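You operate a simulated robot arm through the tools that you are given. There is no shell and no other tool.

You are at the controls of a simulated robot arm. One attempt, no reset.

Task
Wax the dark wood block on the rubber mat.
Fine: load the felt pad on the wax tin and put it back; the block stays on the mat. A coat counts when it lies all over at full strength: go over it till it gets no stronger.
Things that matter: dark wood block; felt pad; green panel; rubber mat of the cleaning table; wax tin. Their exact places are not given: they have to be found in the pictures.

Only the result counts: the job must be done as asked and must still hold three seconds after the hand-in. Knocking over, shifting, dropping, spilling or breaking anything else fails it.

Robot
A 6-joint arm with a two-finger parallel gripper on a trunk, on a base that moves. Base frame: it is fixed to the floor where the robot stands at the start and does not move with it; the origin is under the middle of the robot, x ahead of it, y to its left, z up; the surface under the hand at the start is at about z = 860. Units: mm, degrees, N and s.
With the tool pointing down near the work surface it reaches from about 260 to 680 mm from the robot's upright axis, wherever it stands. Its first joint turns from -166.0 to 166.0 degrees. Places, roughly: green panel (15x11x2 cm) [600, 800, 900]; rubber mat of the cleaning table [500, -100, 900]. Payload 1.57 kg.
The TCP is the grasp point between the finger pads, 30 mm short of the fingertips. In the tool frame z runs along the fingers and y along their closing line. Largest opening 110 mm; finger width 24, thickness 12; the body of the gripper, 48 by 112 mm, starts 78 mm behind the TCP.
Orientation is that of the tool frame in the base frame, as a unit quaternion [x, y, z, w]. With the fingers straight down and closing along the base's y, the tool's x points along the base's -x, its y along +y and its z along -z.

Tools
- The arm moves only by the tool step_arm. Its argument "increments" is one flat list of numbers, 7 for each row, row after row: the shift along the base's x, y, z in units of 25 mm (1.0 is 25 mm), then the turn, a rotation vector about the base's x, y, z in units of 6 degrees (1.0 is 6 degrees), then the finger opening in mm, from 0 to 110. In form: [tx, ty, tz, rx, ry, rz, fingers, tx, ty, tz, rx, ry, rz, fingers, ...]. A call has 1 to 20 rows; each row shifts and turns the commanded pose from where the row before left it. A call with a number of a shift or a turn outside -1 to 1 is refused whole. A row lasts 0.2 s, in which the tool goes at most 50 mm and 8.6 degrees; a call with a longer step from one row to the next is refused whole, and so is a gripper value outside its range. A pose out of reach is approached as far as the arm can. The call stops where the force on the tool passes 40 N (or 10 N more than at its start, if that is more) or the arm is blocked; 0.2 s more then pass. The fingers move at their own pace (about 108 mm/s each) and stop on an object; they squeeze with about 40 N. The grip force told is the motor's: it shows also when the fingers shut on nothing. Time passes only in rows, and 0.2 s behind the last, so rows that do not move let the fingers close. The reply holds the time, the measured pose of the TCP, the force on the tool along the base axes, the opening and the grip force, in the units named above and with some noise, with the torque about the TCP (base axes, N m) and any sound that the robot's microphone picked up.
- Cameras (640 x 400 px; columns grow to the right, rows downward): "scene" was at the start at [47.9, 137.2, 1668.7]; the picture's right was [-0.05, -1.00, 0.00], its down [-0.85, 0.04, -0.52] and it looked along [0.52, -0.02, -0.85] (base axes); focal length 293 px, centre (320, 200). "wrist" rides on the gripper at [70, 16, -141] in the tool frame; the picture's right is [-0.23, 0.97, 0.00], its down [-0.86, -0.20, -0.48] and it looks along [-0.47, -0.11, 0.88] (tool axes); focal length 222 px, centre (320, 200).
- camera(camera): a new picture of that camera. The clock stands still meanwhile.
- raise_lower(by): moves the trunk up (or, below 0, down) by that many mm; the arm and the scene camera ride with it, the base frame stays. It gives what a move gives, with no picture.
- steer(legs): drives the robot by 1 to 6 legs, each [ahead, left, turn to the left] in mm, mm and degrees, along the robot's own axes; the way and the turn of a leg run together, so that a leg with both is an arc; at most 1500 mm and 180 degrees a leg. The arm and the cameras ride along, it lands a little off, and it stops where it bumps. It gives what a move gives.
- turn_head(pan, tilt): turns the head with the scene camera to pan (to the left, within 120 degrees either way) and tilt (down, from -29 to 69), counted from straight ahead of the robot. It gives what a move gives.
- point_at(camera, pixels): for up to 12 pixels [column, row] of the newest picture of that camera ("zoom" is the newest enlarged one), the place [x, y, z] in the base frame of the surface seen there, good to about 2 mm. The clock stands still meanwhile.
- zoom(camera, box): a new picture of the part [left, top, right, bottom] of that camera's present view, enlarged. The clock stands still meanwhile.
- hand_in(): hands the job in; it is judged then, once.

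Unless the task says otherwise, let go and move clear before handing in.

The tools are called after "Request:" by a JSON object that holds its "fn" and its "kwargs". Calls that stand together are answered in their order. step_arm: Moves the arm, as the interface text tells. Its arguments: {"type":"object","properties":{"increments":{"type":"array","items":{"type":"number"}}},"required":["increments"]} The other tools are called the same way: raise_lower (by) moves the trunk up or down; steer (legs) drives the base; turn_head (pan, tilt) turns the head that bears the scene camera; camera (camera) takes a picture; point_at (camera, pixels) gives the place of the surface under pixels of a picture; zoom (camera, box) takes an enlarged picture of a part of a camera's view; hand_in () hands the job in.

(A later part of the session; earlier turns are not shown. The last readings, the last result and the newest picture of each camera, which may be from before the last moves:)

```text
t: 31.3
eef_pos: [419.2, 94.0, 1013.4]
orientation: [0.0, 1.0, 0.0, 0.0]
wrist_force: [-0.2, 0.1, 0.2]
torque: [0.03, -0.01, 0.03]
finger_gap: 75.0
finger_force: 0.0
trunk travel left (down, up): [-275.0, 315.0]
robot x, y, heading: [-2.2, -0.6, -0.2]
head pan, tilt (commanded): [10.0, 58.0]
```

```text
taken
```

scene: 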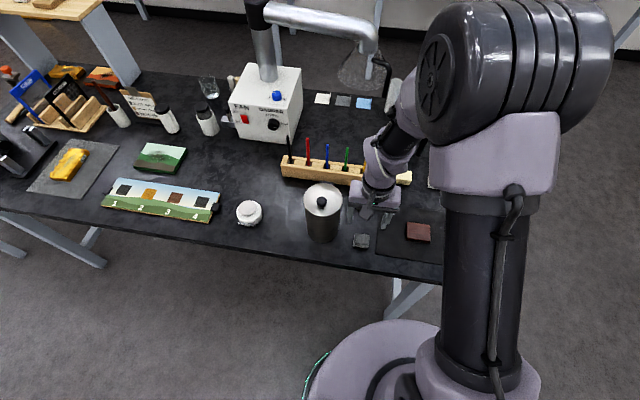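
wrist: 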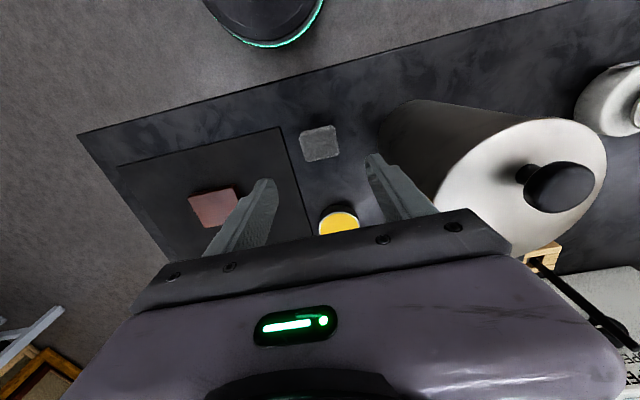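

The pad is at (320,143) in the wrist picture and the block sits on the mat at (418,232) in the scene. I'll measure both precisely.

Request:
{"fn": "point_at", "kwargs": {"camera": "wrist", "pixels": [[302, 135], [334, 129], [337, 155], [306, 160], [320, 144], [191, 198], [233, 188], [238, 215], [202, 227], [343, 222], [325, 170]]}}

Request:
{"fn": "zoom", "kwargs": {"camera": "scene", "box": [340, 190, 460, 270]}}

Request:
{"fn": "zoom", "kwargs": {"camera": "wrist", "box": [180, 100, 360, 250]}}

```text
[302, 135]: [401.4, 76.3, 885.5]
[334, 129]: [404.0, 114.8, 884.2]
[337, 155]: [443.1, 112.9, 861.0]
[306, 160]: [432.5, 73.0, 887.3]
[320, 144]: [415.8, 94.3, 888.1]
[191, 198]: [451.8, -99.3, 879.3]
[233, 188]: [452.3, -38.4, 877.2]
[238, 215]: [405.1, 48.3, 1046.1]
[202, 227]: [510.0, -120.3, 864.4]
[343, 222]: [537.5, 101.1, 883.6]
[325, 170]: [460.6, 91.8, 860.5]
```

```text
5.00 times, centred on (400, 230) of scene
```

zoom: 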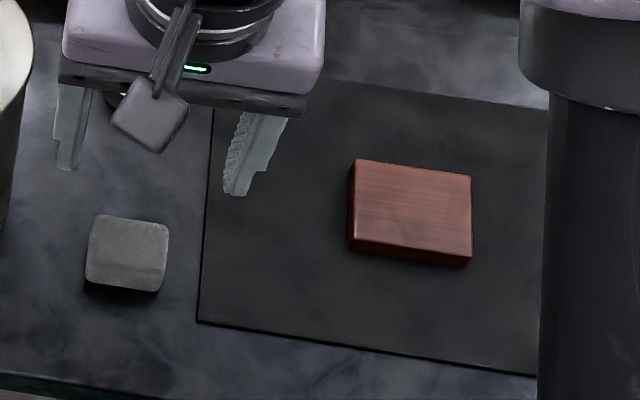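

```text
2.67 times, centred on (270, 175) of wrist
```

zoom: 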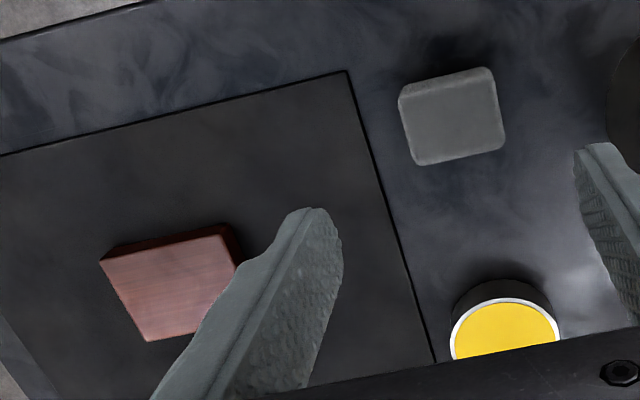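

The pad spans x 401–435, y 73–115 with its top at 888. I'll descend to z≈904 so that the pad sticks out about 13 mm below the tips, then close on it.

Request:
{"fn": "step_arm", "kwargs": {"increments": [0, 0, -0.5, 0, 0, 0, 75, 0, 0, -1, 0, 0, 0, 75, 0, 0, -1, 0, 0, 0, 75, 0, 0, -1, 0, 0, 0, 75, 0, 0, -0.6, 0, 0, 0, 75, 0, 0, -0.28, 0, 0, 0, 75, 0, 0, 0, 0, 0, 0, 75]}}

Request:
{"fn": "camera", "kwargs": {"camera": "wrist"}}

```text
t: 32.9
eef_pos: [420.1, 94.4, 905.8]
orientation: [0.0, 1.0, -0.001, 0.0]
wrist_force: [0.1, 0.5, -0.2]
torque: [0.04, -0.02, -0.04]
finger_gap: 75.0
finger_force: 0.1
trunk travel left (down, up): [-275.0, 315.0]
robot x, y, heading: [5.6, -4.0, 0.0]
head pan, tilt (commanded): [10.0, 58.0]
```

```text
taken
```

wrist: 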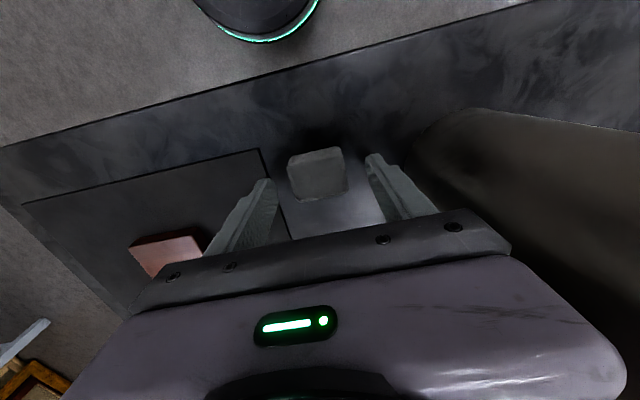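

The fingers straddle the pad at (317,172). I'll lower another 1.5 mm, shift 1 mm back in x and close.

Request:
{"fn": "step_arm", "kwargs": {"increments": [-0.04, 0, -0.06, 0, 0, 0, 75, 0, 0, 0, 0, 0, 0, 55, 0, 0, 0, 0, 0, 0, 25, 0, 0, 0, 0, 0, 0, 25, 0, 0, 0, 0, 0, 0, 25, 0, 0, 0, 0, 0, 0, 25]}}

Request:
{"fn": "camera", "kwargs": {"camera": "wrist"}}

```text
t: 34.3
eef_pos: [420.5, 92.8, 902.5]
orientation: [0.0, 1.0, 0.0, 0.0]
wrist_force: [-1.0, -0.4, 1.0]
torque: [0.03, 0.01, -0.02]
finger_gap: 43.4
finger_force: 40.1
trunk travel left (down, up): [-275.0, 315.0]
robot x, y, heading: [1.2, -0.3, 0.1]
head pan, tilt (commanded): [10.0, 58.0]
```

```text
taken
```

wrist: 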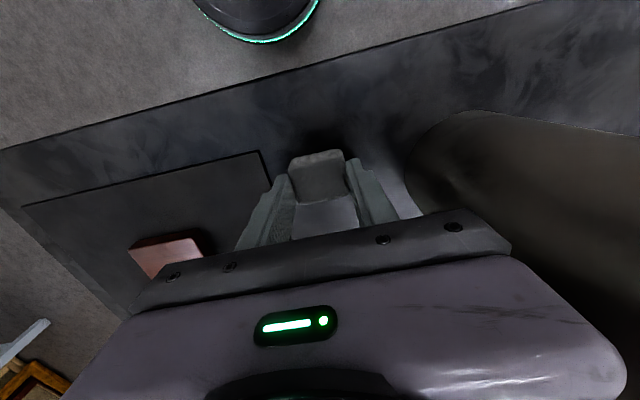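

The pad is held (opening 43.4, grip 40 N). Before moving to the tin I'll check where the fume hood and the forearm's parts are, so the arm doesn't brush the hood, and lift the pad a little.

Request:
{"fn": "step_arm", "kwargs": {"increments": [0, 0, 0.5, 0, 0, 0, 25, 0, 0, 1, 0, 0, 0, 25, 0, 0, 1, 0, 0, 0, 25, 0, 0, 0.5, 0, 0, 0, 25, 0, 0, 0, 0, 0, 0, 25]}}

Request:
{"fn": "camera", "kwargs": {"camera": "scene"}}

Request:
{"fn": "camera", "kwargs": {"camera": "wrist"}}

```text
t: 35.5
eef_pos: [417.9, 92.8, 978.4]
orientation: [0.0, 1.0, 0.001, 0.0]
wrist_force: [-0.4, -0.1, -0.2]
torque: [0.0, -0.02, 0.0]
finger_gap: 43.3
finger_force: 39.9
trunk travel left (down, up): [-275.0, 315.0]
robot x, y, heading: [-2.5, 0.3, -0.1]
head pan, tilt (commanded): [10.0, 58.0]
```

```text
taken
```

scene: 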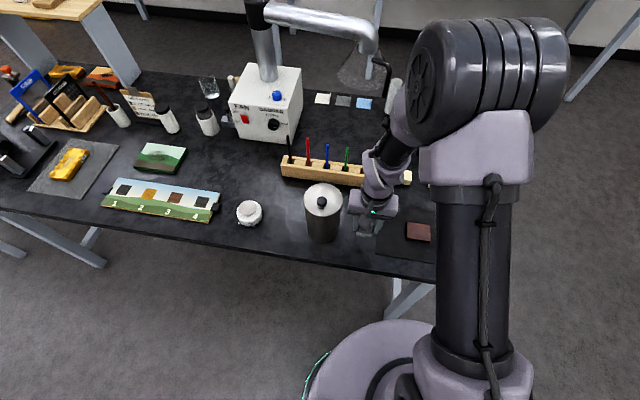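

```text
taken
```

wrist: 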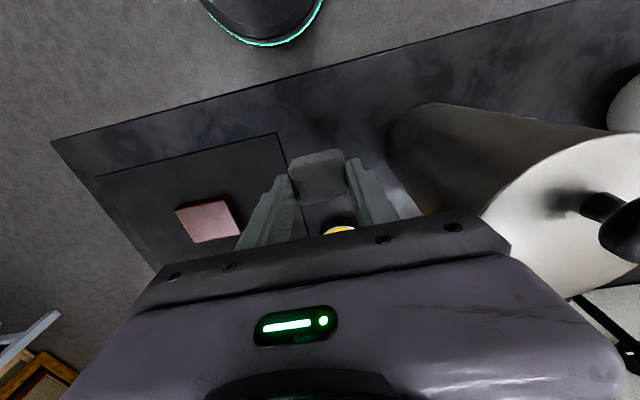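

Request:
{"fn": "point_at", "kwargs": {"camera": "scene", "pixels": [[385, 155], [372, 155], [376, 185], [395, 120], [360, 65], [345, 75], [375, 75], [370, 40], [350, 30], [372, 205], [395, 90], [380, 175]]}}

```text
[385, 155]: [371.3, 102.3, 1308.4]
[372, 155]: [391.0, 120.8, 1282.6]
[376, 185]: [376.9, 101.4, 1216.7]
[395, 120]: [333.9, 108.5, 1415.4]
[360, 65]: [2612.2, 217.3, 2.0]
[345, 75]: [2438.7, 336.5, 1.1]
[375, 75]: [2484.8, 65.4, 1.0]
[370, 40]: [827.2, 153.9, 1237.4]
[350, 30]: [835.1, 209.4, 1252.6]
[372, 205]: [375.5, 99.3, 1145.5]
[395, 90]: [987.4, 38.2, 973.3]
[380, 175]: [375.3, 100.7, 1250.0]
```

The wrist stands right above the gripper and the hood is beyond x≈780, so the way to the tin is free. I'll move the pad over the tin centre (549,94) and lower to just above the wax.

Request:
{"fn": "step_arm", "kwargs": {"increments": [0.88, 0.01, 0, 0, 0, 0, 25, 0.88, 0.01, 0, 0, 0, 0, 25, 0.88, 0.01, 0, 0, 0, 0, 25, 0.88, 0.01, 0, 0, 0, 0, 25, 0.88, 0.01, 0, 0, 0, 0, 25, 0.88, 0.01, 0, 0, 0, 0, 25, 0, 0, -0.8, 0, 0, 0, 25, 0, 0, -0.7, 0, 0, 0, 25, 0, 0, -0.3, 0, 0, 0, 25, 0, 0, 0, 0, 0, 0, 25]}}

Request:
{"fn": "camera", "kwargs": {"camera": "scene"}}

Request:
{"fn": "camera", "kwargs": {"camera": "wrist"}}

```text
t: 37.7
eef_pos: [549.8, 95.6, 933.0]
orientation: [0.0, 1.0, 0.0, 0.0]
wrist_force: [0.8, 0.6, 0.7]
torque: [0.01, -0.01, -0.03]
finger_gap: 43.2
finger_force: 40.8
trunk travel left (down, up): [-275.0, 315.0]
robot x, y, heading: [-1.9, -1.0, -0.0]
head pan, tilt (commanded): [10.0, 58.0]
```

```text
taken
```

scene: 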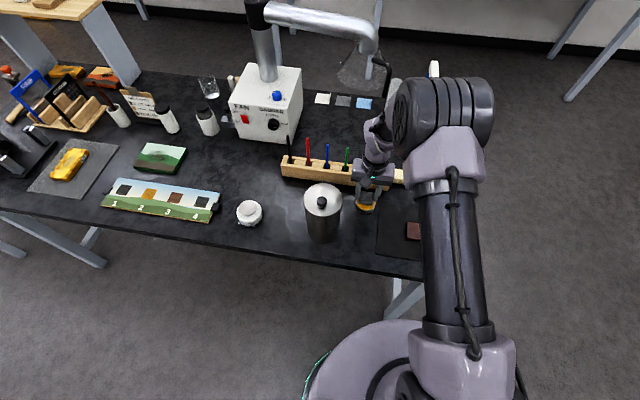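

```text
taken
```

wrist: 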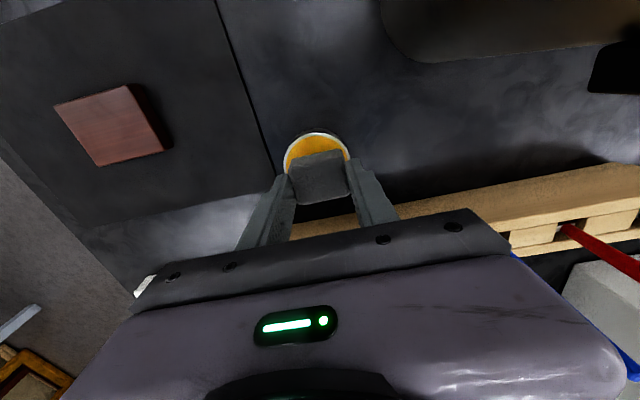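

The pad is centred over the wax about 6 mm above it. I'll lower in small steps.

Request:
{"fn": "step_arm", "kwargs": {"increments": [0, 0, -0.12, 0, 0, 0, 25, 0, 0, -0.08, 0, 0, 0, 25, 0, 0, -0.04, 0, 0, 0, 25, 0, 0, 0, 0, 0, 0, 25]}}

```text
t: 38.7
eef_pos: [550.9, 96.3, 928.1]
orientation: [0.0, 1.0, 0.001, 0.0]
wrist_force: [0.2, 0.7, -0.2]
torque: [0.0, -0.03, 0.03]
finger_gap: 43.2
finger_force: 40.1
trunk travel left (down, up): [-275.0, 315.0]
robot x, y, heading: [3.7, -3.5, 0.1]
head pan, tilt (commanded): [10.0, 58.0]
```

No contact yet at 928.1. I'll continue in 1 mm steps.

Request:
{"fn": "step_arm", "kwargs": {"increments": [0, 0, -0.04, 0, 0, 0, 25, 0, 0, -0.04, 0, 0, 0, 25, 0, 0, 0, 0, 0, 0, 25]}}

```text
t: 39.5
eef_pos: [552.3, 96.2, 925.5]
orientation: [0.0, 1.0, -0.001, 0.0]
wrist_force: [0.4, 0.3, -0.4]
torque: [0.03, 0.0, 0.01]
finger_gap: 43.4
finger_force: 40.4
trunk travel left (down, up): [-275.0, 315.0]
robot x, y, heading: [0.4, 0.8, -0.2]
head pan, tilt (commanded): [10.0, 58.0]
```

Request:
{"fn": "step_arm", "kwargs": {"increments": [0, 0, -0.03, 0, 0, 0, 25, 0, 0, 0, 0, 0, 0, 25]}}

Request:
{"fn": "camera", "kwargs": {"camera": "wrist"}}

```text
t: 40.1
eef_pos: [550.5, 95.5, 925.2]
orientation: [0.0, 1.0, 0.0, 0.001]
wrist_force: [1.0, 1.0, 8.0]
torque: [0.06, 0.03, 0.02]
finger_gap: 43.3
finger_force: 39.6
trunk travel left (down, up): [-275.0, 315.0]
robot x, y, heading: [0.9, -1.5, -0.1]
head pan, tilt (commanded): [10.0, 58.0]
```

```text
taken
```

wrist: 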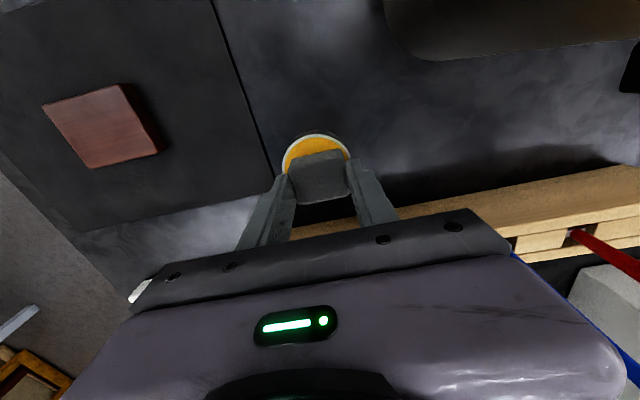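

Contact with the wax: 8 N. I'll press a touch more and hold for a second or so to load the pad.

Request:
{"fn": "step_arm", "kwargs": {"increments": [0, 0, -0.012, 0, 0, 0, 25, 0, 0, 0, 0, 0, 0, 25, 0, 0, 0, 0, 0, 0, 25, 0, 0, 0, 0, 0, 0, 25, 0, 0, 0, 0, 0, 0, 25, 0, 0, 0, 0, 0, 0, 25]}}

```text
t: 41.5
eef_pos: [550.8, 95.2, 925.9]
orientation: [-0.001, 1.0, 0.0, 0.001]
wrist_force: [2.8, 1.3, 20.1]
torque: [0.04, -0.11, 0.02]
finger_gap: 43.2
finger_force: 40.0
trunk travel left (down, up): [-275.0, 315.0]
robot x, y, heading: [-2.3, 2.9, 0.2]
head pan, tilt (commanded): [10.0, 58.0]
```

Now pressed at 20 N and held. I'll lift the pad off and look at the tin and the pad.

Request:
{"fn": "step_arm", "kwargs": {"increments": [0, 0, 0.1, 0, 0, 0, 25, 0, 0, 0.6, 0, 0, 0, 25, 0, 0, 0.9, 0, 0, 0, 25, 0, 0, 0, 0, 0, 0, 25]}}

Request:
{"fn": "camera", "kwargs": {"camera": "wrist"}}

Request:
{"fn": "zoom", "kwargs": {"camera": "scene", "box": [330, 140, 430, 250]}}

```text
t: 42.5
eef_pos: [550.2, 94.6, 964.1]
orientation: [0.0, 1.0, -0.001, 0.0]
wrist_force: [-0.1, -0.3, 0.3]
torque: [0.02, 0.0, 0.01]
finger_gap: 43.1
finger_force: 39.8
trunk travel left (down, up): [-275.0, 315.0]
robot x, y, heading: [3.6, -0.0, -0.1]
head pan, tilt (commanded): [10.0, 58.0]
```

```text
taken
```

wrist: 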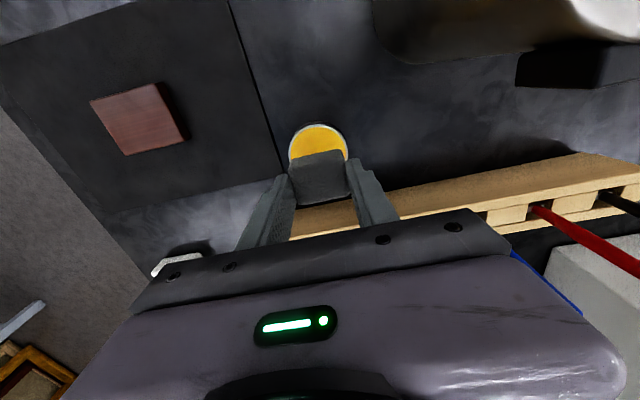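

```text
3.64 times, centred on (380, 195) of scene
```

zoom: 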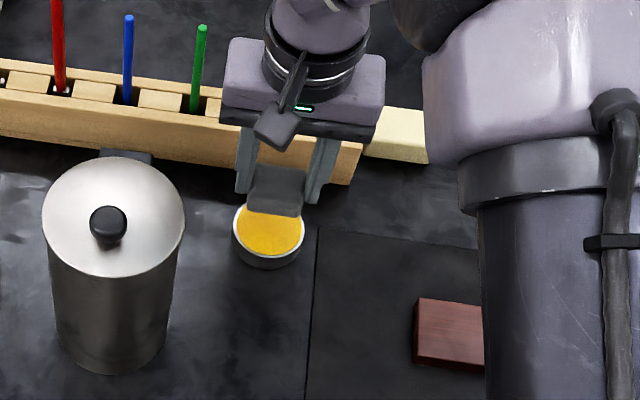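

The tin hasn't moved. Now I'll get the block's corners from this wrist picture and then bring the pad over it.

Request:
{"fn": "zoom", "kwargs": {"camera": "wrist", "box": [70, 70, 210, 170]}}

Request:
{"fn": "point_at", "kwargs": {"camera": "wrist", "pixels": [[93, 102], [153, 86], [182, 137], [126, 154], [138, 120], [318, 140], [295, 145], [345, 145]]}}

```text
4.00 times, centred on (140, 120) of wrist
```

zoom: 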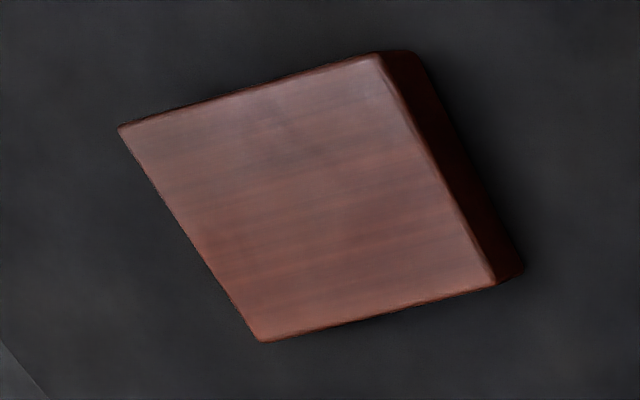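

```text
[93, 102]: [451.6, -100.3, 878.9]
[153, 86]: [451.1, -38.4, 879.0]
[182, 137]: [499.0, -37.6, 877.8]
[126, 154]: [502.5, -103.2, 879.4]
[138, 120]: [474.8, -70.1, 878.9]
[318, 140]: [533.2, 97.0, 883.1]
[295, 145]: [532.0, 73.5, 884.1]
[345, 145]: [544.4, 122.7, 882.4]
```

The block's top spans x 450–502, y −104–−37 at z≈879. I'll carry the pad over its centre (476.5,−71) and lower to just above it.

Request:
{"fn": "step_arm", "kwargs": {"increments": [-0.415, -0.946, 0, 0, 0, 0, 25, -0.415, -0.946, 0, 0, 0, 0, 25, -0.415, -0.946, 0, 0, 0, 0, 25, -0.415, -0.946, 0, 0, 0, 0, 25, -0.415, -0.946, 0, 0, 0, 0, 25, -0.415, -0.946, 0, 0, 0, 0, 25, -0.415, -0.946, 0, 0, 0, 0, 25, 0, 0, -0.8, 0, 0, 0, 25, 0, 0, -0.6, 0, 0, 0, 25, 0, 0, -0.2, 0, 0, 0, 25, 0, 0, 0, 0, 0, 0, 25]}}

Request:
{"fn": "camera", "kwargs": {"camera": "wrist"}}

Request:
{"fn": "camera", "kwargs": {"camera": "scene"}}

```text
t: 44.9
eef_pos: [478.1, -68.4, 923.3]
orientation: [0.0, 1.0, 0.001, 0.0]
wrist_force: [-0.7, 0.3, 0.0]
torque: [-0.01, 0.01, 0.07]
finger_gap: 43.1
finger_force: 39.8
trunk travel left (down, up): [-275.0, 315.0]
robot x, y, heading: [0.3, -0.3, -0.1]
head pan, tilt (commanded): [10.0, 58.0]
```

```text
taken
```

wrist: 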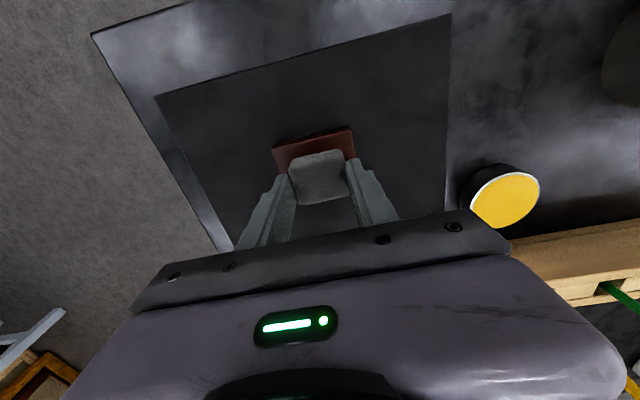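

```text
taken
```

scene: 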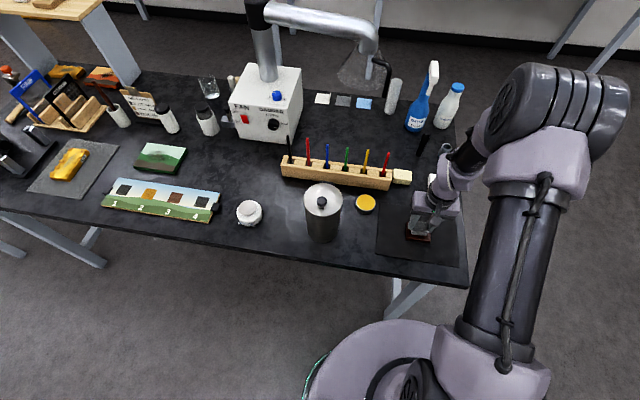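

The pad is over the block, about 2 mm above it. I'll lower until light contact.

Request:
{"fn": "step_arm", "kwargs": {"increments": [0, 0, -0.04, 0, 0, 0, 25, 0, 0, -0.04, 0, 0, 0, 25, 0, 0, 0, 0, 0, 0, 25]}}

```text
t: 45.7
eef_pos: [477.2, -70.6, 923.8]
orientation: [0.0, 1.0, 0.0, 0.0]
wrist_force: [0.4, -0.3, -0.8]
torque: [0.01, 0.01, 0.02]
finger_gap: 43.2
finger_force: 40.8
trunk travel left (down, up): [-275.0, 315.0]
robot x, y, heading: [3.9, -1.9, 0.0]
head pan, tilt (commanded): [10.0, 58.0]
```

No contact yet. Another 1 mm at a time.

Request:
{"fn": "step_arm", "kwargs": {"increments": [0, 0, -0.04, 0, 0, 0, 25, 0, 0, 0, 0, 0, 0, 25]}}

Request:
{"fn": "step_arm", "kwargs": {"increments": [0, 0, -0.03, 0, 0, 0, 25, 0, 0, 0, 0, 0, 0, 25]}}

```text
t: 46.3
eef_pos: [478.1, -69.5, 921.4]
orientation: [0.001, 1.0, 0.0, 0.0]
wrist_force: [-0.4, -0.1, 5.0]
torque: [0.0, 0.05, 0.02]
finger_gap: 43.2
finger_force: 39.9
trunk travel left (down, up): [-275.0, 315.0]
robot x, y, heading: [0.1, 1.5, -0.1]
head pan, tilt (commanded): [10.0, 58.0]
```

```text
t: 46.9
eef_pos: [478.2, -70.6, 920.4]
orientation: [0.0, 1.0, 0.0, 0.002]
wrist_force: [2.4, -0.1, 17.3]
torque: [-0.04, -0.03, 0.01]
finger_gap: 43.3
finger_force: 39.6
trunk travel left (down, up): [-275.0, 315.0]
robot x, y, heading: [2.3, 1.4, -0.1]
head pan, tilt (commanded): [10.0, 58.0]
```

Good contact at 17 N. I'll begin wiping: first stroke to the left edge and the near edge, then long strokes along y, watching the force.

Request:
{"fn": "step_arm", "kwargs": {"increments": [0, 0.36, 0, 0, 0, 0, 25, 0, 0.36, 0, 0, 0, 0, 25, -0.24, 0, 0, 0, 0, 0, 25, -0.24, 0, 0, 0, 0, 0, 25, 0, -0.48, 0, 0, 0, 0, 25, 0, -0.48, 0, 0, 0, 0, 25, 0, -0.48, 0, 0, 0, 0, 25]}}

Request:
{"fn": "camera", "kwargs": {"camera": "wrist"}}

```text
t: 48.5
eef_pos: [463.7, -88.5, 921.6]
orientation: [0.001, 1.0, 0.0, -0.001]
wrist_force: [-2.2, 4.6, 8.3]
torque: [0.23, 0.08, 0.01]
finger_gap: 43.0
finger_force: 40.1
trunk travel left (down, up): [-275.0, 315.0]
robot x, y, heading: [3.9, 1.3, 0.0]
head pan, tilt (commanded): [10.0, 58.0]
```

```text
taken
```

wrist: 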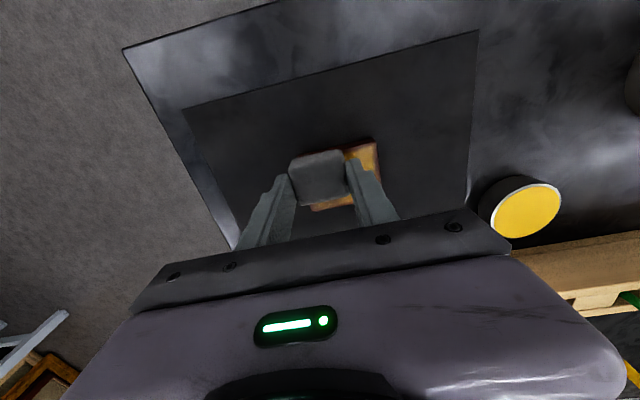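

A yellow wax coat is appearing on the block around (360,165), so loading works. I'll continue the raster over the rest.

Request:
{"fn": "step_arm", "kwargs": {"increments": [0.24, 0, 0, 0, 0, 0, 25, 0, 0.48, 0, 0, 0, 0, 25, 0, 0.48, 0, 0, 0, 0, 25, 0, 0.48, 0, 0, 0, 0, 25, 0.24, 0, 0, 0, 0, 0, 25, 0, -0.48, 0, 0, 0, 0, 25, 0, -0.48, 0, 0, 0, 0, 25, 0, -0.48, 0, 0, 0, 0, 25, 0.24, 0, 0, 0, 0, 0, 25, 0, 0.48, 0, 0, 0, 0, 25, 0, 0.48, 0, 0, 0, 0, 25, 0, 0.48, 0, 0, 0, 0, 25, 0.24, 0, 0, 0, 0, 0, 25, 0, -0.48, 0, 0, 0, 0, 25, 0, -0.48, 0, 0, 0, 0, 25, 0, -0.48, 0, 0, 0, 0, 25]}}

Request:
{"fn": "camera", "kwargs": {"camera": "wrist"}}

Request:
{"fn": "zoom", "kwargs": {"camera": "wrist", "box": [240, 110, 420, 230]}}

```text
t: 51.9
eef_pos: [490.6, -86.2, 920.7]
orientation: [0.0, 1.0, 0.0, 0.0]
wrist_force: [0.9, 7.3, 10.6]
torque: [0.35, -0.03, -0.02]
finger_gap: 43.3
finger_force: 40.1
trunk travel left (down, up): [-275.0, 315.0]
robot x, y, heading: [-0.8, 2.7, -0.0]
head pan, tilt (commanded): [10.0, 58.0]
```

```text
taken
```

wrist: 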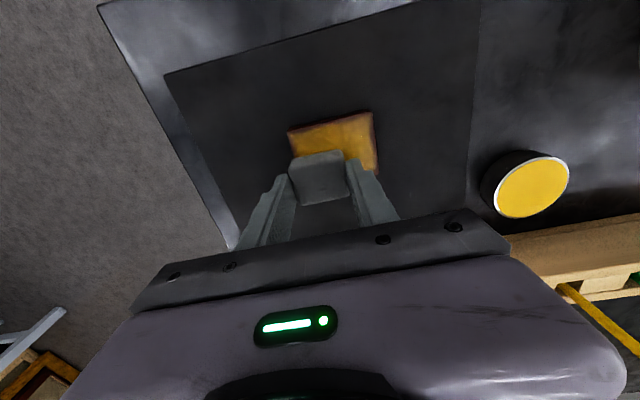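

```text
3.33 times, centred on (330, 170) of wrist
```

zoom: 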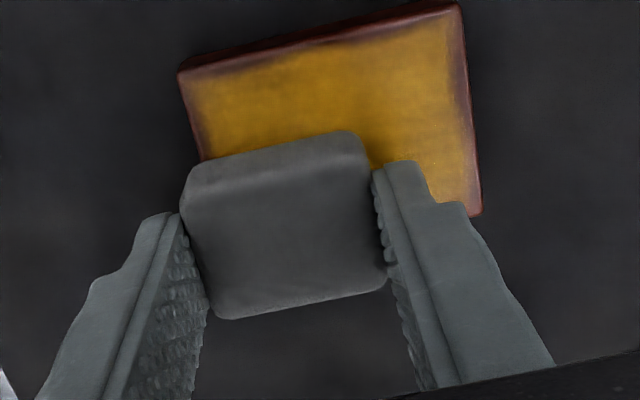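

Most of the top is yellow; a thin rim near the edges (zoom top edge at (320,60), right edge (465,100)) is weaker. I'll lift the pad and look at the whole surface.

Request:
{"fn": "step_arm", "kwargs": {"increments": [0, 0, 0.2, 0, 0, 0, 25, 0, 0, 1, 0, 0, 0, 25, 0.5, 0, 1, 0, 0, 0, 25, 1, 0, 0.4, 0, 0, 0, 25, 1, 0, 0, 0, 0, 0, 25, 0, 0, 0, 0, 0, 0, 25]}}

Request:
{"fn": "camera", "kwargs": {"camera": "wrist"}}

Request:
{"fn": "zoom", "kwargs": {"camera": "wrist", "box": [240, 70, 400, 190]}}

Request:
{"fn": "zoom", "kwargs": {"camera": "scene", "box": [370, 190, 470, 270]}}

```text
t: 53.3
eef_pos: [552.8, -85.6, 984.7]
orientation: [0.0, 1.0, -0.001, 0.0]
wrist_force: [0.4, -0.2, 0.4]
torque: [0.03, 0.0, -0.01]
finger_gap: 43.3
finger_force: 40.5
trunk travel left (down, up): [-275.0, 315.0]
robot x, y, heading: [-1.4, 2.7, -0.1]
head pan, tilt (commanded): [10.0, 58.0]
```

```text
taken
```

wrist: 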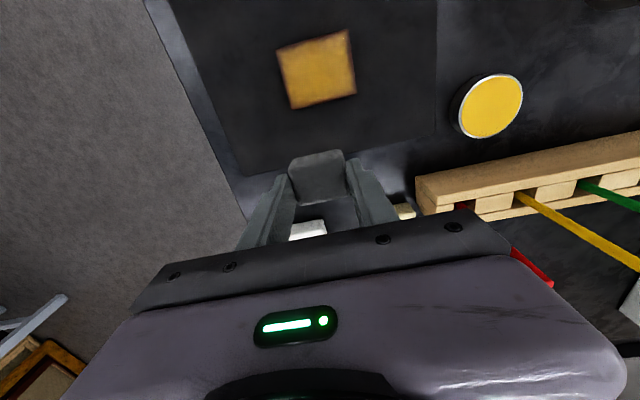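

```text
3.33 times, centred on (320, 130) of wrist
```

zoom: 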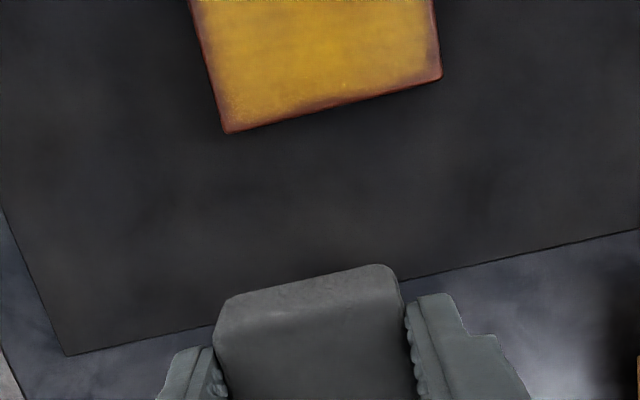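

```text
5.00 times, centred on (420, 230) of scene
```

zoom: 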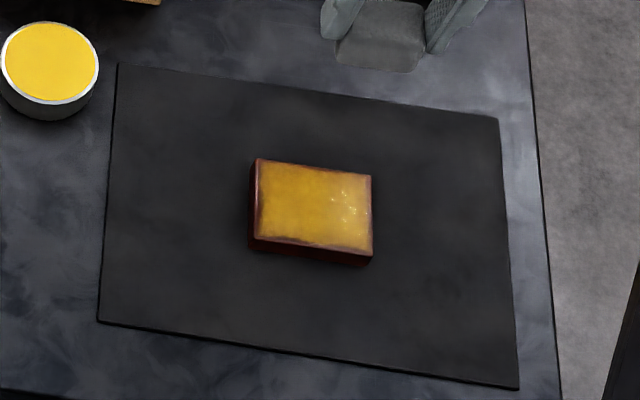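

The block stayed in place and is mostly coated; I'll look closer at its strength and edges.

Request:
{"fn": "zoom", "kwargs": {"camera": "wrist", "box": [260, 15, 380, 120]}}

Request:
{"fn": "point_at", "kwargs": {"camera": "wrist", "pixels": [[278, 50], [347, 31], [354, 92], [293, 108], [316, 70], [490, 105]]}}

Request:
{"fn": "zoom", "kwargs": {"camera": "scene", "box": [405, 215, 450, 250]}}

```text
3.81 times, centred on (320, 68) of wrist
```

zoom: 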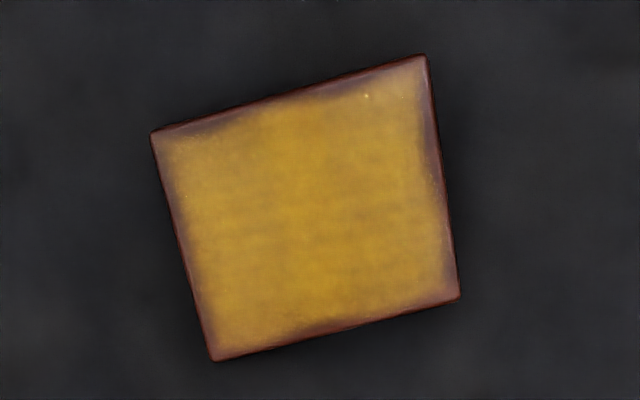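

```text
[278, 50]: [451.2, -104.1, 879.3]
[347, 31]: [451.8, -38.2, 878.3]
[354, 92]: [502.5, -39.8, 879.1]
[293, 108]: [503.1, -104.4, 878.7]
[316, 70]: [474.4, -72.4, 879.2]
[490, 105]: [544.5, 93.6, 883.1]
```

```text
11.43 times, centred on (428, 232) of scene
```

zoom: 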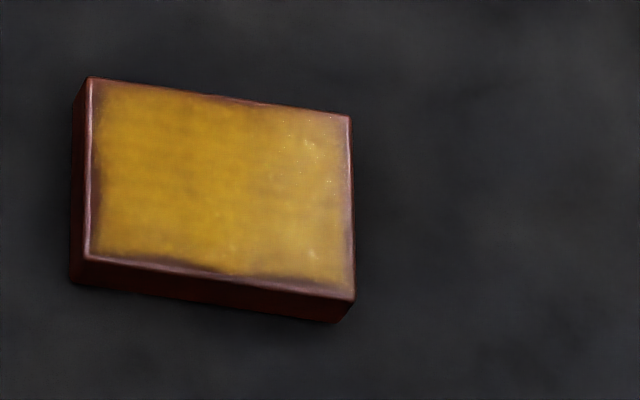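

The coat is weaker in a 3–5 mm rim along all four edges, so I'll reload and go further over the edges. Back to the tin first (I track heights from my commanded moves: about 61 mm down from here gives the same press).

Request:
{"fn": "step_arm", "kwargs": {"increments": [-0.01, 0.5, 0, 0, 0, 0, 25, -0.01, 0.96, 0, 0, 0, 0, 25, -0.01, 0.96, 0, 0, 0, 0, 25, -0.01, 0.96, 0, 0, 0, 0, 25, -0.01, 0.96, 0, 0, 0, 0, 25, -0.01, 0.96, 0, 0, 0, 0, 25, -0.01, 0.96, 0, 0, 0, 0, 25, -0.01, 0.93, 0, 0, 0, 0, 25, 0, 0, 0, 0, 0, 0, 25, 0, 0, -0.9, 0, 0, 0, 25, 0, 0, -0.9, 0, 0, 0, 25, 0, 0, -0.4, 0, 0, 0, 25, 0, 0, -0.12, 0, 0, 0, 25, 0, 0, 0, 0, 0, 0, 25]}}

Request:
{"fn": "camera", "kwargs": {"camera": "wrist"}}

```text
t: 56.3
eef_pos: [549.7, 91.8, 927.0]
orientation: [-0.001, 1.0, -0.001, 0.0]
wrist_force: [-0.5, -0.4, -0.7]
torque: [0.0, 0.02, 0.0]
finger_gap: 43.2
finger_force: 40.1
trunk travel left (down, up): [-275.0, 315.0]
robot x, y, heading: [0.3, 2.3, -0.0]
head pan, tilt (commanded): [10.0, 58.0]
```

```text
taken
```

wrist: 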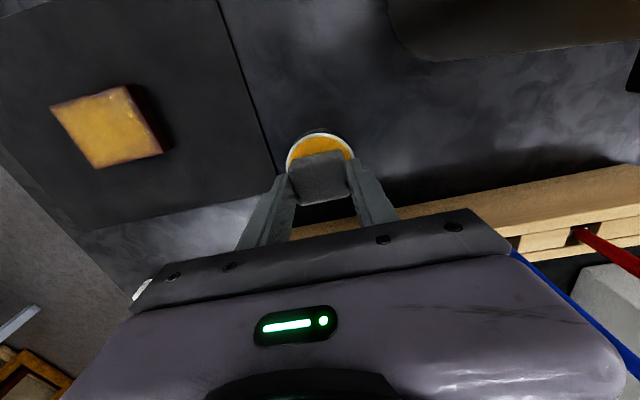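

The pad is a hair (2 mm) right of centre; I'll correct and press down about 3 mm to reach the former press, and hold.

Request:
{"fn": "step_arm", "kwargs": {"increments": [0, 0.1, 0, 0, 0, 0, 25, 0, 0, -0.05, 0, 0, 0, 25, 0, 0, -0.05, 0, 0, 0, 25, 0, 0, -0.02, 0, 0, 0, 25, 0, 0, 0, 0, 0, 0, 25, 0, 0, 0, 0, 0, 0, 25, 0, 0, 0, 0, 0, 0, 25]}}

```text
t: 57.9
eef_pos: [549.6, 94.0, 924.5]
orientation: [0.001, 1.0, 0.0, 0.0]
wrist_force: [0.0, -0.2, 1.2]
torque: [-0.01, -0.06, -0.02]
finger_gap: 43.2
finger_force: 40.2
trunk travel left (down, up): [-275.0, 315.0]
robot x, y, heading: [-2.9, 2.2, -0.2]
head pan, tilt (commanded): [10.0, 58.0]
```

Request:
{"fn": "step_arm", "kwargs": {"increments": [0, 0, -0.03, 0, 0, 0, 25, 0, 0, 0, 0, 0, 0, 25, 0, 0, 0, 0, 0, 0, 25]}}

```text
t: 58.7
eef_pos: [550.8, 94.5, 923.3]
orientation: [0.0, 1.0, 0.0, 0.0]
wrist_force: [-1.7, 0.3, 5.8]
torque: [0.0, 0.02, 0.0]
finger_gap: 43.6
finger_force: 40.4
trunk travel left (down, up): [-275.0, 315.0]
robot x, y, heading: [-1.4, 1.6, -0.1]
head pan, tilt (commanded): [10.0, 58.0]
```

Contact at 5.8 N. I'll press 0.6 mm more and hold.

Request:
{"fn": "step_arm", "kwargs": {"increments": [0, 0, -0.024, 0, 0, 0, 25, 0, 0, 0, 0, 0, 0, 25, 0, 0, 0, 0, 0, 0, 25, 0, 0, 0, 0, 0, 0, 25, 0, 0, 0, 0, 0, 0, 25, 0, 0, 0, 0, 0, 0, 25]}}

```text
t: 60.1
eef_pos: [551.1, 93.7, 924.2]
orientation: [0.0, 1.0, 0.0, 0.001]
wrist_force: [0.2, 0.7, 11.6]
torque: [-0.01, -0.08, -0.04]
finger_gap: 43.0
finger_force: 39.9
trunk travel left (down, up): [-275.0, 315.0]
robot x, y, heading: [0.5, 1.6, 0.1]
head pan, tilt (commanded): [10.0, 58.0]
```

Pressed at 11.6 N. I'll lift and carry the pad back over the block, stopping just above it.

Request:
{"fn": "step_arm", "kwargs": {"increments": [0, 0, 0.1, 0, 0, 0, 25, 0, 0, 0.7, 0, 0, 0, 25, 0, 0, 0.8, 0, 0, 0, 25, -0.415, -0.946, 0, 0, 0, 0, 25, -0.415, -0.946, 0, 0, 0, 0, 25, -0.415, -0.946, 0, 0, 0, 0, 25, -0.415, -0.946, 0, 0, 0, 0, 25, -0.415, -0.946, 0, 0, 0, 0, 25, -0.415, -0.946, 0, 0, 0, 0, 25, -0.415, -0.946, 0, 0, 0, 0, 25, 0, 0, 0, 0, 0, 0, 25, 0, 0, -0.8, 0, 0, 0, 25, 0, 0, -0.7, 0, 0, 0, 25, 0, 0, -0.16, 0, 0, 0, 25, 0, 0, 0, 0, 0, 0, 25]}}

Request:
{"fn": "camera", "kwargs": {"camera": "wrist"}}

```text
t: 63.3
eef_pos: [477.6, -71.2, 921.1]
orientation: [0.0, 1.0, -0.001, 0.0]
wrist_force: [-0.5, -0.6, 4.0]
torque: [0.01, -0.03, -0.03]
finger_gap: 43.3
finger_force: 39.5
trunk travel left (down, up): [-275.0, 315.0]
robot x, y, heading: [-1.8, 2.6, -0.0]
head pan, tilt (commanded): [10.0, 58.0]
```

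```text
taken
```

wrist: 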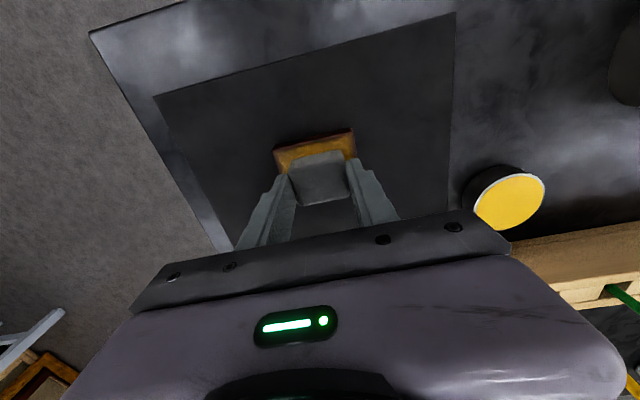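

Light contact at 4 N. I'll press 0.7 mm more and raster with wider travel (±18 mm in x, ±24 mm in y) to catch the rims.

Request:
{"fn": "step_arm", "kwargs": {"increments": [0, 0, -0.028, 0, 0, 0, 25, -0.36, 0, 0, 0, 0, 0, 25, -0.36, 0, 0, 0, 0, 0, 25, 0, 0.48, 0, 0, 0, 0, 25, 0, 0.48, 0, 0, 0, 0, 25, 0, -0.48, 0, 0, 0, 0, 25, 0, -0.48, 0, 0, 0, 0, 25, 0, -0.48, 0, 0, 0, 0, 25, 0, -0.48, 0, 0, 0, 0, 25, 0.36, 0, 0, 0, 0, 0, 25, 0, 0.48, 0, 0, 0, 0, 25, 0, 0.48, 0, 0, 0, 0, 25, 0, 0.48, 0, 0, 0, 0, 25, 0, 0.48, 0, 0, 0, 0, 25]}}

Request:
{"fn": "camera", "kwargs": {"camera": "wrist"}}

```text
t: 66.3
eef_pos: [468.3, -46.3, 920.2]
orientation: [-0.001, 1.0, 0.0, 0.0]
wrist_force: [-0.9, -0.6, 0.0]
torque: [0.01, -0.01, -0.02]
finger_gap: 43.2
finger_force: 40.5
trunk travel left (down, up): [-275.0, 315.0]
robot x, y, heading: [2.6, -0.3, -0.0]
head pan, tilt (commanded): [10.0, 58.0]
```

```text
taken
```

wrist: 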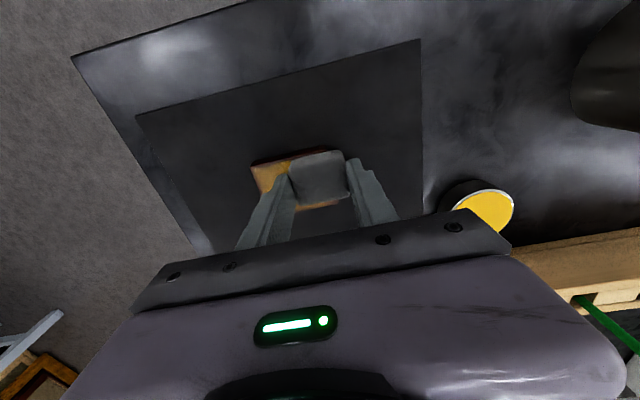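

The force reads 0 here, so the pad has eased up in the grip a little. I'll lower gradually to regain contact.

Request:
{"fn": "step_arm", "kwargs": {"increments": [0, 0, -0.03, 0, 0, 0, 25, 0, 0, 0, 0, 0, 0, 25]}}

Request:
{"fn": "zoom", "kwargs": {"camera": "wrist", "box": [230, 120, 400, 230]}}

```text
t: 66.9
eef_pos: [469.0, -47.1, 919.8]
orientation: [0.0, 1.0, -0.001, 0.001]
wrist_force: [-0.5, 0.4, 7.8]
torque: [-0.07, -0.01, -0.03]
finger_gap: 43.1
finger_force: 40.6
trunk travel left (down, up): [-275.0, 315.0]
robot x, y, heading: [1.4, -0.0, 0.0]
head pan, tilt (commanded): [10.0, 58.0]
```

```text
3.64 times, centred on (315, 175) of wrist
```

zoom: 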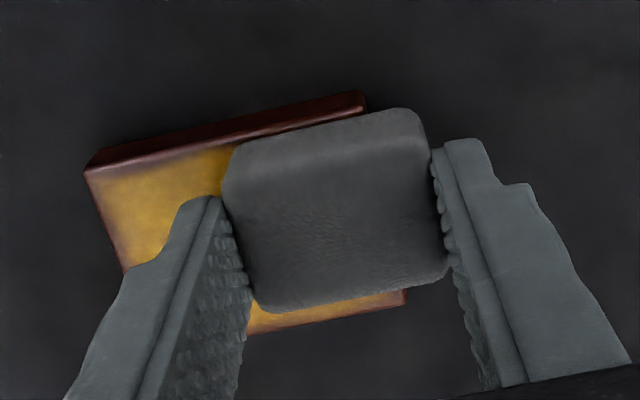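

Contact back at 7.8 N. I'll press 0.3 mm more and continue the strokes in shorter runs, checking the force.

Request:
{"fn": "step_arm", "kwargs": {"increments": [0, 0, -0.012, 0, 0, 0, 25, 0, -0.48, 0, 0, 0, 0, 25, 0, -0.48, 0, 0, 0, 0, 25, 0, -0.48, 0, 0, 0, 0, 25, 0, -0.48, 0, 0, 0, 0, 25]}}

Request:
{"fn": "step_arm", "kwargs": {"increments": [-0.36, 0, 0, 0, 0, 0, 25, 0, 0.48, 0, 0, 0, 0, 25, 0, 0.48, 0, 0, 0, 0, 25, 0, 0.48, 0, 0, 0, 0, 25, 0, 0.48, 0, 0, 0, 0, 25]}}

```text
t: 68.1
eef_pos: [468.9, -93.1, 919.7]
orientation: [-0.001, 1.0, -0.001, 0.0]
wrist_force: [-0.3, 12.5, 18.0]
torque: [0.62, 0.0, 0.0]
finger_gap: 43.3
finger_force: 40.1
trunk travel left (down, up): [-275.0, 315.0]
robot x, y, heading: [1.4, 2.5, -0.0]
head pan, tilt (commanded): [10.0, 58.0]
```

```text
t: 69.3
eef_pos: [459.6, -46.9, 919.8]
orientation: [0.0, 1.0, 0.001, -0.001]
wrist_force: [-0.5, -10.0, 17.1]
torque: [-0.6, -0.01, -0.11]
finger_gap: 43.1
finger_force: 39.9
trunk travel left (down, up): [-275.0, 315.0]
robot x, y, heading: [1.4, 0.1, -0.1]
head pan, tilt (commanded): [10.0, 58.0]
```

Good strokes at 17–18 N. I'll continue across the middle and the far side.

Request:
{"fn": "step_arm", "kwargs": {"increments": [0, -0.48, 0, 0, 0, 0, 25, 0, -0.48, 0, 0, 0, 0, 25, 0, -0.48, 0, 0, 0, 0, 25, 0, -0.48, 0, 0, 0, 0, 25, 0.36, 0, 0, 0, 0, 0, 25, 0.36, 0, 0, 0, 0, 0, 25, 0, 0.48, 0, 0, 0, 0, 25, 0, 0.48, 0, 0, 0, 0, 25, 0, 0.48, 0, 0, 0, 0, 25, 0, 0.48, 0, 0, 0, 0, 25]}}

Request:
{"fn": "step_arm", "kwargs": {"increments": [0.36, 0, 0, 0, 0, 0, 25, 0, -0.48, 0, 0, 0, 0, 25, 0, -0.48, 0, 0, 0, 0, 25, 0, -0.48, 0, 0, 0, 0, 25, 0, -0.48, 0, 0, 0, 0, 25, 0.36, 0, 0, 0, 0, 0, 25, 0, 0.48, 0, 0, 0, 0, 25, 0, 0.48, 0, 0, 0, 0, 25, 0, 0.48, 0, 0, 0, 0, 25, 0, 0.48, 0, 0, 0, 0, 25]}}

Request:
{"fn": "step_arm", "kwargs": {"increments": [0, -0.48, 0, 0, 0, 0, 25, 0, -0.48, 0, 0, 0, 0, 25, 0, -0.48, 0, 0, 0, 0, 25, 0, -0.48, 0, 0, 0, 0, 25]}}

Request:
{"fn": "camera", "kwargs": {"camera": "wrist"}}

```text
t: 71.5
eef_pos: [478.1, -46.9, 918.7]
orientation: [-0.001, 1.0, 0.0, 0.0]
wrist_force: [-0.7, -2.4, 6.8]
torque: [-0.16, 0.01, -0.01]
finger_gap: 43.1
finger_force: 39.8
trunk travel left (down, up): [-275.0, 315.0]
robot x, y, heading: [-1.5, -3.1, 0.2]
head pan, tilt (commanded): [10.0, 58.0]
```

```text
t: 73.7
eef_pos: [495.7, -46.8, 920.2]
orientation: [-0.001, 1.0, 0.0, 0.001]
wrist_force: [1.5, -9.7, 16.7]
torque: [-0.54, 0.03, 0.07]
finger_gap: 43.1
finger_force: 40.0
trunk travel left (down, up): [-275.0, 315.0]
robot x, y, heading: [-1.7, -0.9, -0.1]
head pan, tilt (commanded): [10.0, 58.0]
```

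```text
t: 74.7
eef_pos: [494.8, -94.0, 919.6]
orientation: [0.0, 1.0, -0.001, 0.001]
wrist_force: [-0.6, 10.0, 17.8]
torque: [0.54, 0.12, -0.05]
finger_gap: 43.1
finger_force: 39.4
trunk travel left (down, up): [-275.0, 315.0]
robot x, y, heading: [1.8, -0.9, -0.1]
head pan, tilt (commanded): [10.0, 58.0]
```

```text
taken
```

wrist: 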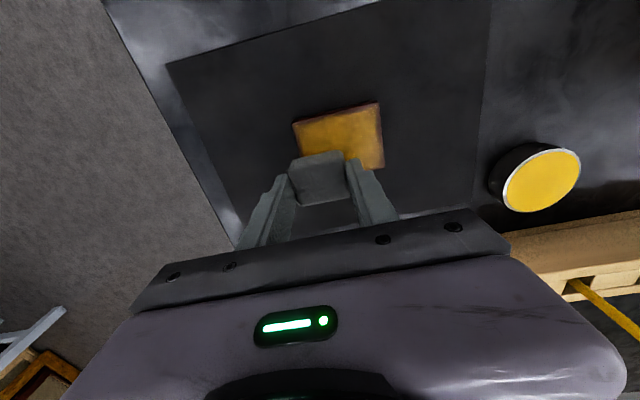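

Contact kept at about 17 N along the far side. I'll lift and move the pad aside to examine the coat.

Request:
{"fn": "step_arm", "kwargs": {"increments": [0, 0, 0.2, 0, 0, 0, 25, 0, 0, 1, 0, 0, 0, 25, 0.5, 0, 1, 0, 0, 0, 25, 1, 0, 0.4, 0, 0, 0, 25, 0.8, 0, 0, 0, 0, 0, 25, 0, 0, 0, 0, 0, 0, 25]}}

Request:
{"fn": "camera", "kwargs": {"camera": "wrist"}}

Request:
{"fn": "zoom", "kwargs": {"camera": "wrist", "box": [260, 15, 380, 120]}}

Request:
{"fn": "zoom", "kwargs": {"camera": "scene", "box": [400, 215, 445, 250]}}

```text
t: 76.1
eef_pos: [552.4, -92.0, 984.1]
orientation: [0.0, 1.0, 0.0, -0.001]
wrist_force: [-0.4, -0.7, 0.2]
torque: [0.01, -0.01, 0.0]
finger_gap: 43.1
finger_force: 40.1
trunk travel left (down, up): [-275.0, 315.0]
robot x, y, heading: [-3.7, 0.1, -0.3]
head pan, tilt (commanded): [10.0, 58.0]
```

```text
taken
```

wrist: 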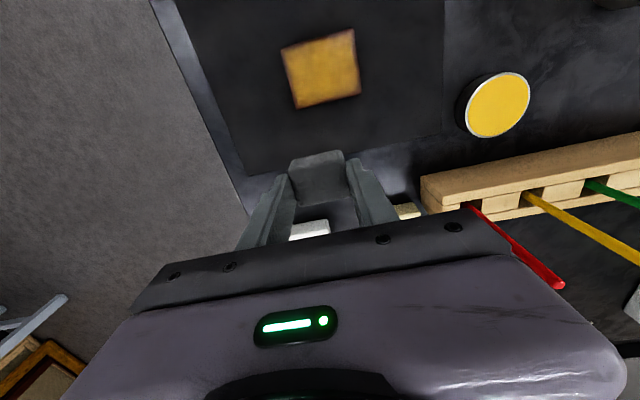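

```text
3.81 times, centred on (320, 68) of wrist
```

zoom: 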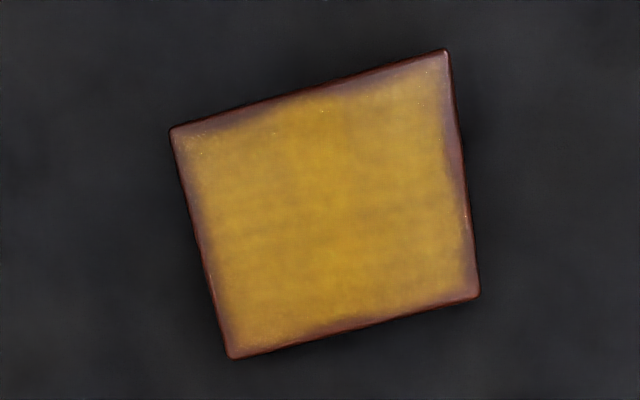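

```text
11.43 times, centred on (422, 232) of scene
```

zoom: 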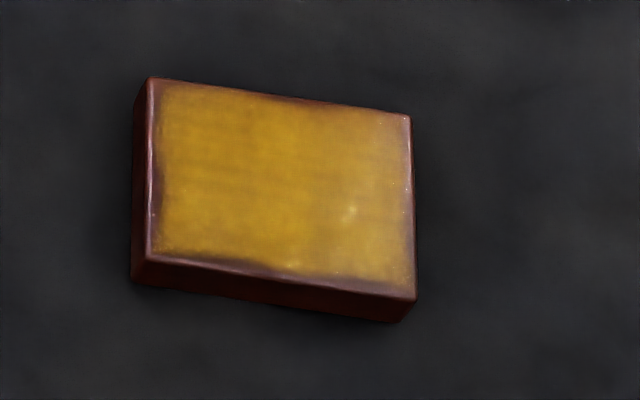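

The block sits still; the coat is even inside with a dark narrow rim near the edges, which may be partly the rounded edge. I'll reload and go over it again, and compare. Back to the tin.

Request:
{"fn": "step_arm", "kwargs": {"increments": [-0.013, 0.5, 0, 0, 0, 0, 25, -0.013, 1, 0, 0, 0, 0, 25, -0.013, 1, 0, 0, 0, 0, 25, -0.013, 1, 0, 0, 0, 0, 25, -0.013, 1, 0, 0, 0, 0, 25, -0.013, 1, 0, 0, 0, 0, 25, -0.013, 1, 0, 0, 0, 0, 25, -0.013, 1, 0, 0, 0, 0, 25, 0, 0, 0, 0, 0, 0, 25, 0, 0, -0.9, 0, 0, 0, 25, 0, 0, -0.9, 0, 0, 0, 25, 0, 0, -0.4, 0, 0, 0, 25, 0, 0, -0.16, 0, 0, 0, 25, 0, 0, 0, 0, 0, 0, 25]}}

Request:
{"fn": "camera", "kwargs": {"camera": "wrist"}}

```text
t: 79.1
eef_pos: [551.8, 91.3, 925.3]
orientation: [-0.001, 1.0, 0.0, -0.001]
wrist_force: [0.3, 0.6, 0.2]
torque: [0.01, -0.01, 0.01]
finger_gap: 43.1
finger_force: 40.5
trunk travel left (down, up): [-275.0, 315.0]
robot x, y, heading: [0.1, 1.8, -0.0]
head pan, tilt (commanded): [10.0, 58.0]
```

```text
taken
```

wrist: 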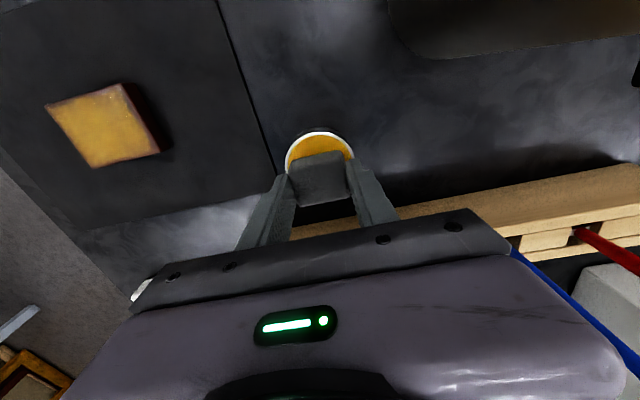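

Slightly right of centre again; I'll shift +2.5 mm in y and press down in small steps.

Request:
{"fn": "step_arm", "kwargs": {"increments": [-0.04, 0.1, 0, 0, 0, 0, 25, 0, 0, -0.04, 0, 0, 0, 25, 0, 0, -0.03, 0, 0, 0, 25, 0, 0, 0, 0, 0, 0, 25]}}

Request:
{"fn": "step_arm", "kwargs": {"increments": [0, 0, -0.03, 0, 0, 0, 25, 0, 0, 0, 0, 0, 0, 25]}}

```text
t: 80.1
eef_pos: [550.1, 96.3, 924.3]
orientation: [0.0, 1.0, 0.0, 0.0]
wrist_force: [-0.4, -0.2, 0.0]
torque: [-0.03, 0.03, -0.02]
finger_gap: 43.0
finger_force: 40.5
trunk travel left (down, up): [-275.0, 315.0]
robot x, y, heading: [-2.0, -1.3, 0.1]
head pan, tilt (commanded): [10.0, 58.0]
```

```text
t: 80.7
eef_pos: [550.4, 95.2, 923.5]
orientation: [0.0, 1.0, -0.001, 0.0]
wrist_force: [0.4, -0.4, 1.7]
torque: [0.01, -0.05, -0.01]
finger_gap: 43.1
finger_force: 39.8
trunk travel left (down, up): [-275.0, 315.0]
robot x, y, heading: [-1.7, 1.9, 0.2]
head pan, tilt (commanded): [10.0, 58.0]
```

Request:
{"fn": "step_arm", "kwargs": {"increments": [0, 0, -0.032, 0, 0, 0, 25, 0, 0, 0, 0, 0, 0, 25, 0, 0, 0, 0, 0, 0, 25, 0, 0, 0, 0, 0, 0, 25, 0, 0, 0, 0, 0, 0, 25]}}

```text
t: 81.9
eef_pos: [548.5, 94.4, 924.1]
orientation: [-0.001, 1.0, 0.0, 0.001]
wrist_force: [1.8, -0.1, 12.4]
torque: [-0.02, -0.12, -0.02]
finger_gap: 42.8
finger_force: 39.7
trunk travel left (down, up): [-275.0, 315.0]
robot x, y, heading: [-4.5, 2.2, 0.0]
head pan, tilt (commanded): [10.0, 58.0]
```

Loaded at 12.4 N. Back over the block.

Request:
{"fn": "step_arm", "kwargs": {"increments": [0, 0, 0.1, 0, 0, 0, 25, 0, 0, 0.7, 0, 0, 0, 25, 0, 0, 0.8, 0, 0, 0, 25, -0.415, -0.946, 0, 0, 0, 0, 25, -0.415, -0.946, 0, 0, 0, 0, 25, -0.415, -0.946, 0, 0, 0, 0, 25, -0.415, -0.946, 0, 0, 0, 0, 25, -0.415, -0.946, 0, 0, 0, 0, 25, -0.415, -0.946, 0, 0, 0, 0, 25, -0.415, -0.946, 0, 0, 0, 0, 25, 0, 0, 0, 0, 0, 0, 25, 0, 0, -0.8, 0, 0, 0, 25, 0, 0, -0.7, 0, 0, 0, 25, 0, 0, -0.16, 0, 0, 0, 25, 0, 0, 0, 0, 0, 0, 25]}}

```text
t: 85.1
eef_pos: [476.6, -70.6, 920.8]
orientation: [0.0, 1.0, 0.0, 0.0]
wrist_force: [-0.3, 0.2, -0.3]
torque: [0.01, 0.03, 0.01]
finger_gap: 43.1
finger_force: 40.2
trunk travel left (down, up): [-275.0, 315.0]
robot x, y, heading: [-2.7, 2.5, 0.1]
head pan, tilt (commanded): [10.0, 58.0]
```

Request:
{"fn": "step_arm", "kwargs": {"increments": [0, 0, -0.03, 0, 0, 0, 25, 0, 0, 0, 0, 0, 0, 25]}}

Request:
{"fn": "step_arm", "kwargs": {"increments": [0, 0, -0.02, 0, 0, 0, 25, 0, 0, 0, 0, 0, 0, 25]}}

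```text
t: 85.7
eef_pos: [476.2, -68.6, 919.4]
orientation: [0.0, 1.0, 0.0, 0.001]
wrist_force: [-0.2, 1.7, 7.4]
torque: [0.02, 0.0, -0.02]
finger_gap: 42.9
finger_force: 40.2
trunk travel left (down, up): [-275.0, 315.0]
robot x, y, heading: [-3.6, -3.9, 0.2]
head pan, tilt (commanded): [10.0, 58.0]
```

```text
t: 86.3
eef_pos: [476.8, -70.3, 920.6]
orientation: [0.0, 1.0, 0.0, 0.0]
wrist_force: [-0.3, 0.6, 8.4]
torque: [0.07, 0.03, 0.0]
finger_gap: 43.2
finger_force: 40.3
trunk travel left (down, up): [-275.0, 315.0]
robot x, y, heading: [-0.0, 0.8, -0.2]
head pan, tilt (commanded): [10.0, 58.0]
```

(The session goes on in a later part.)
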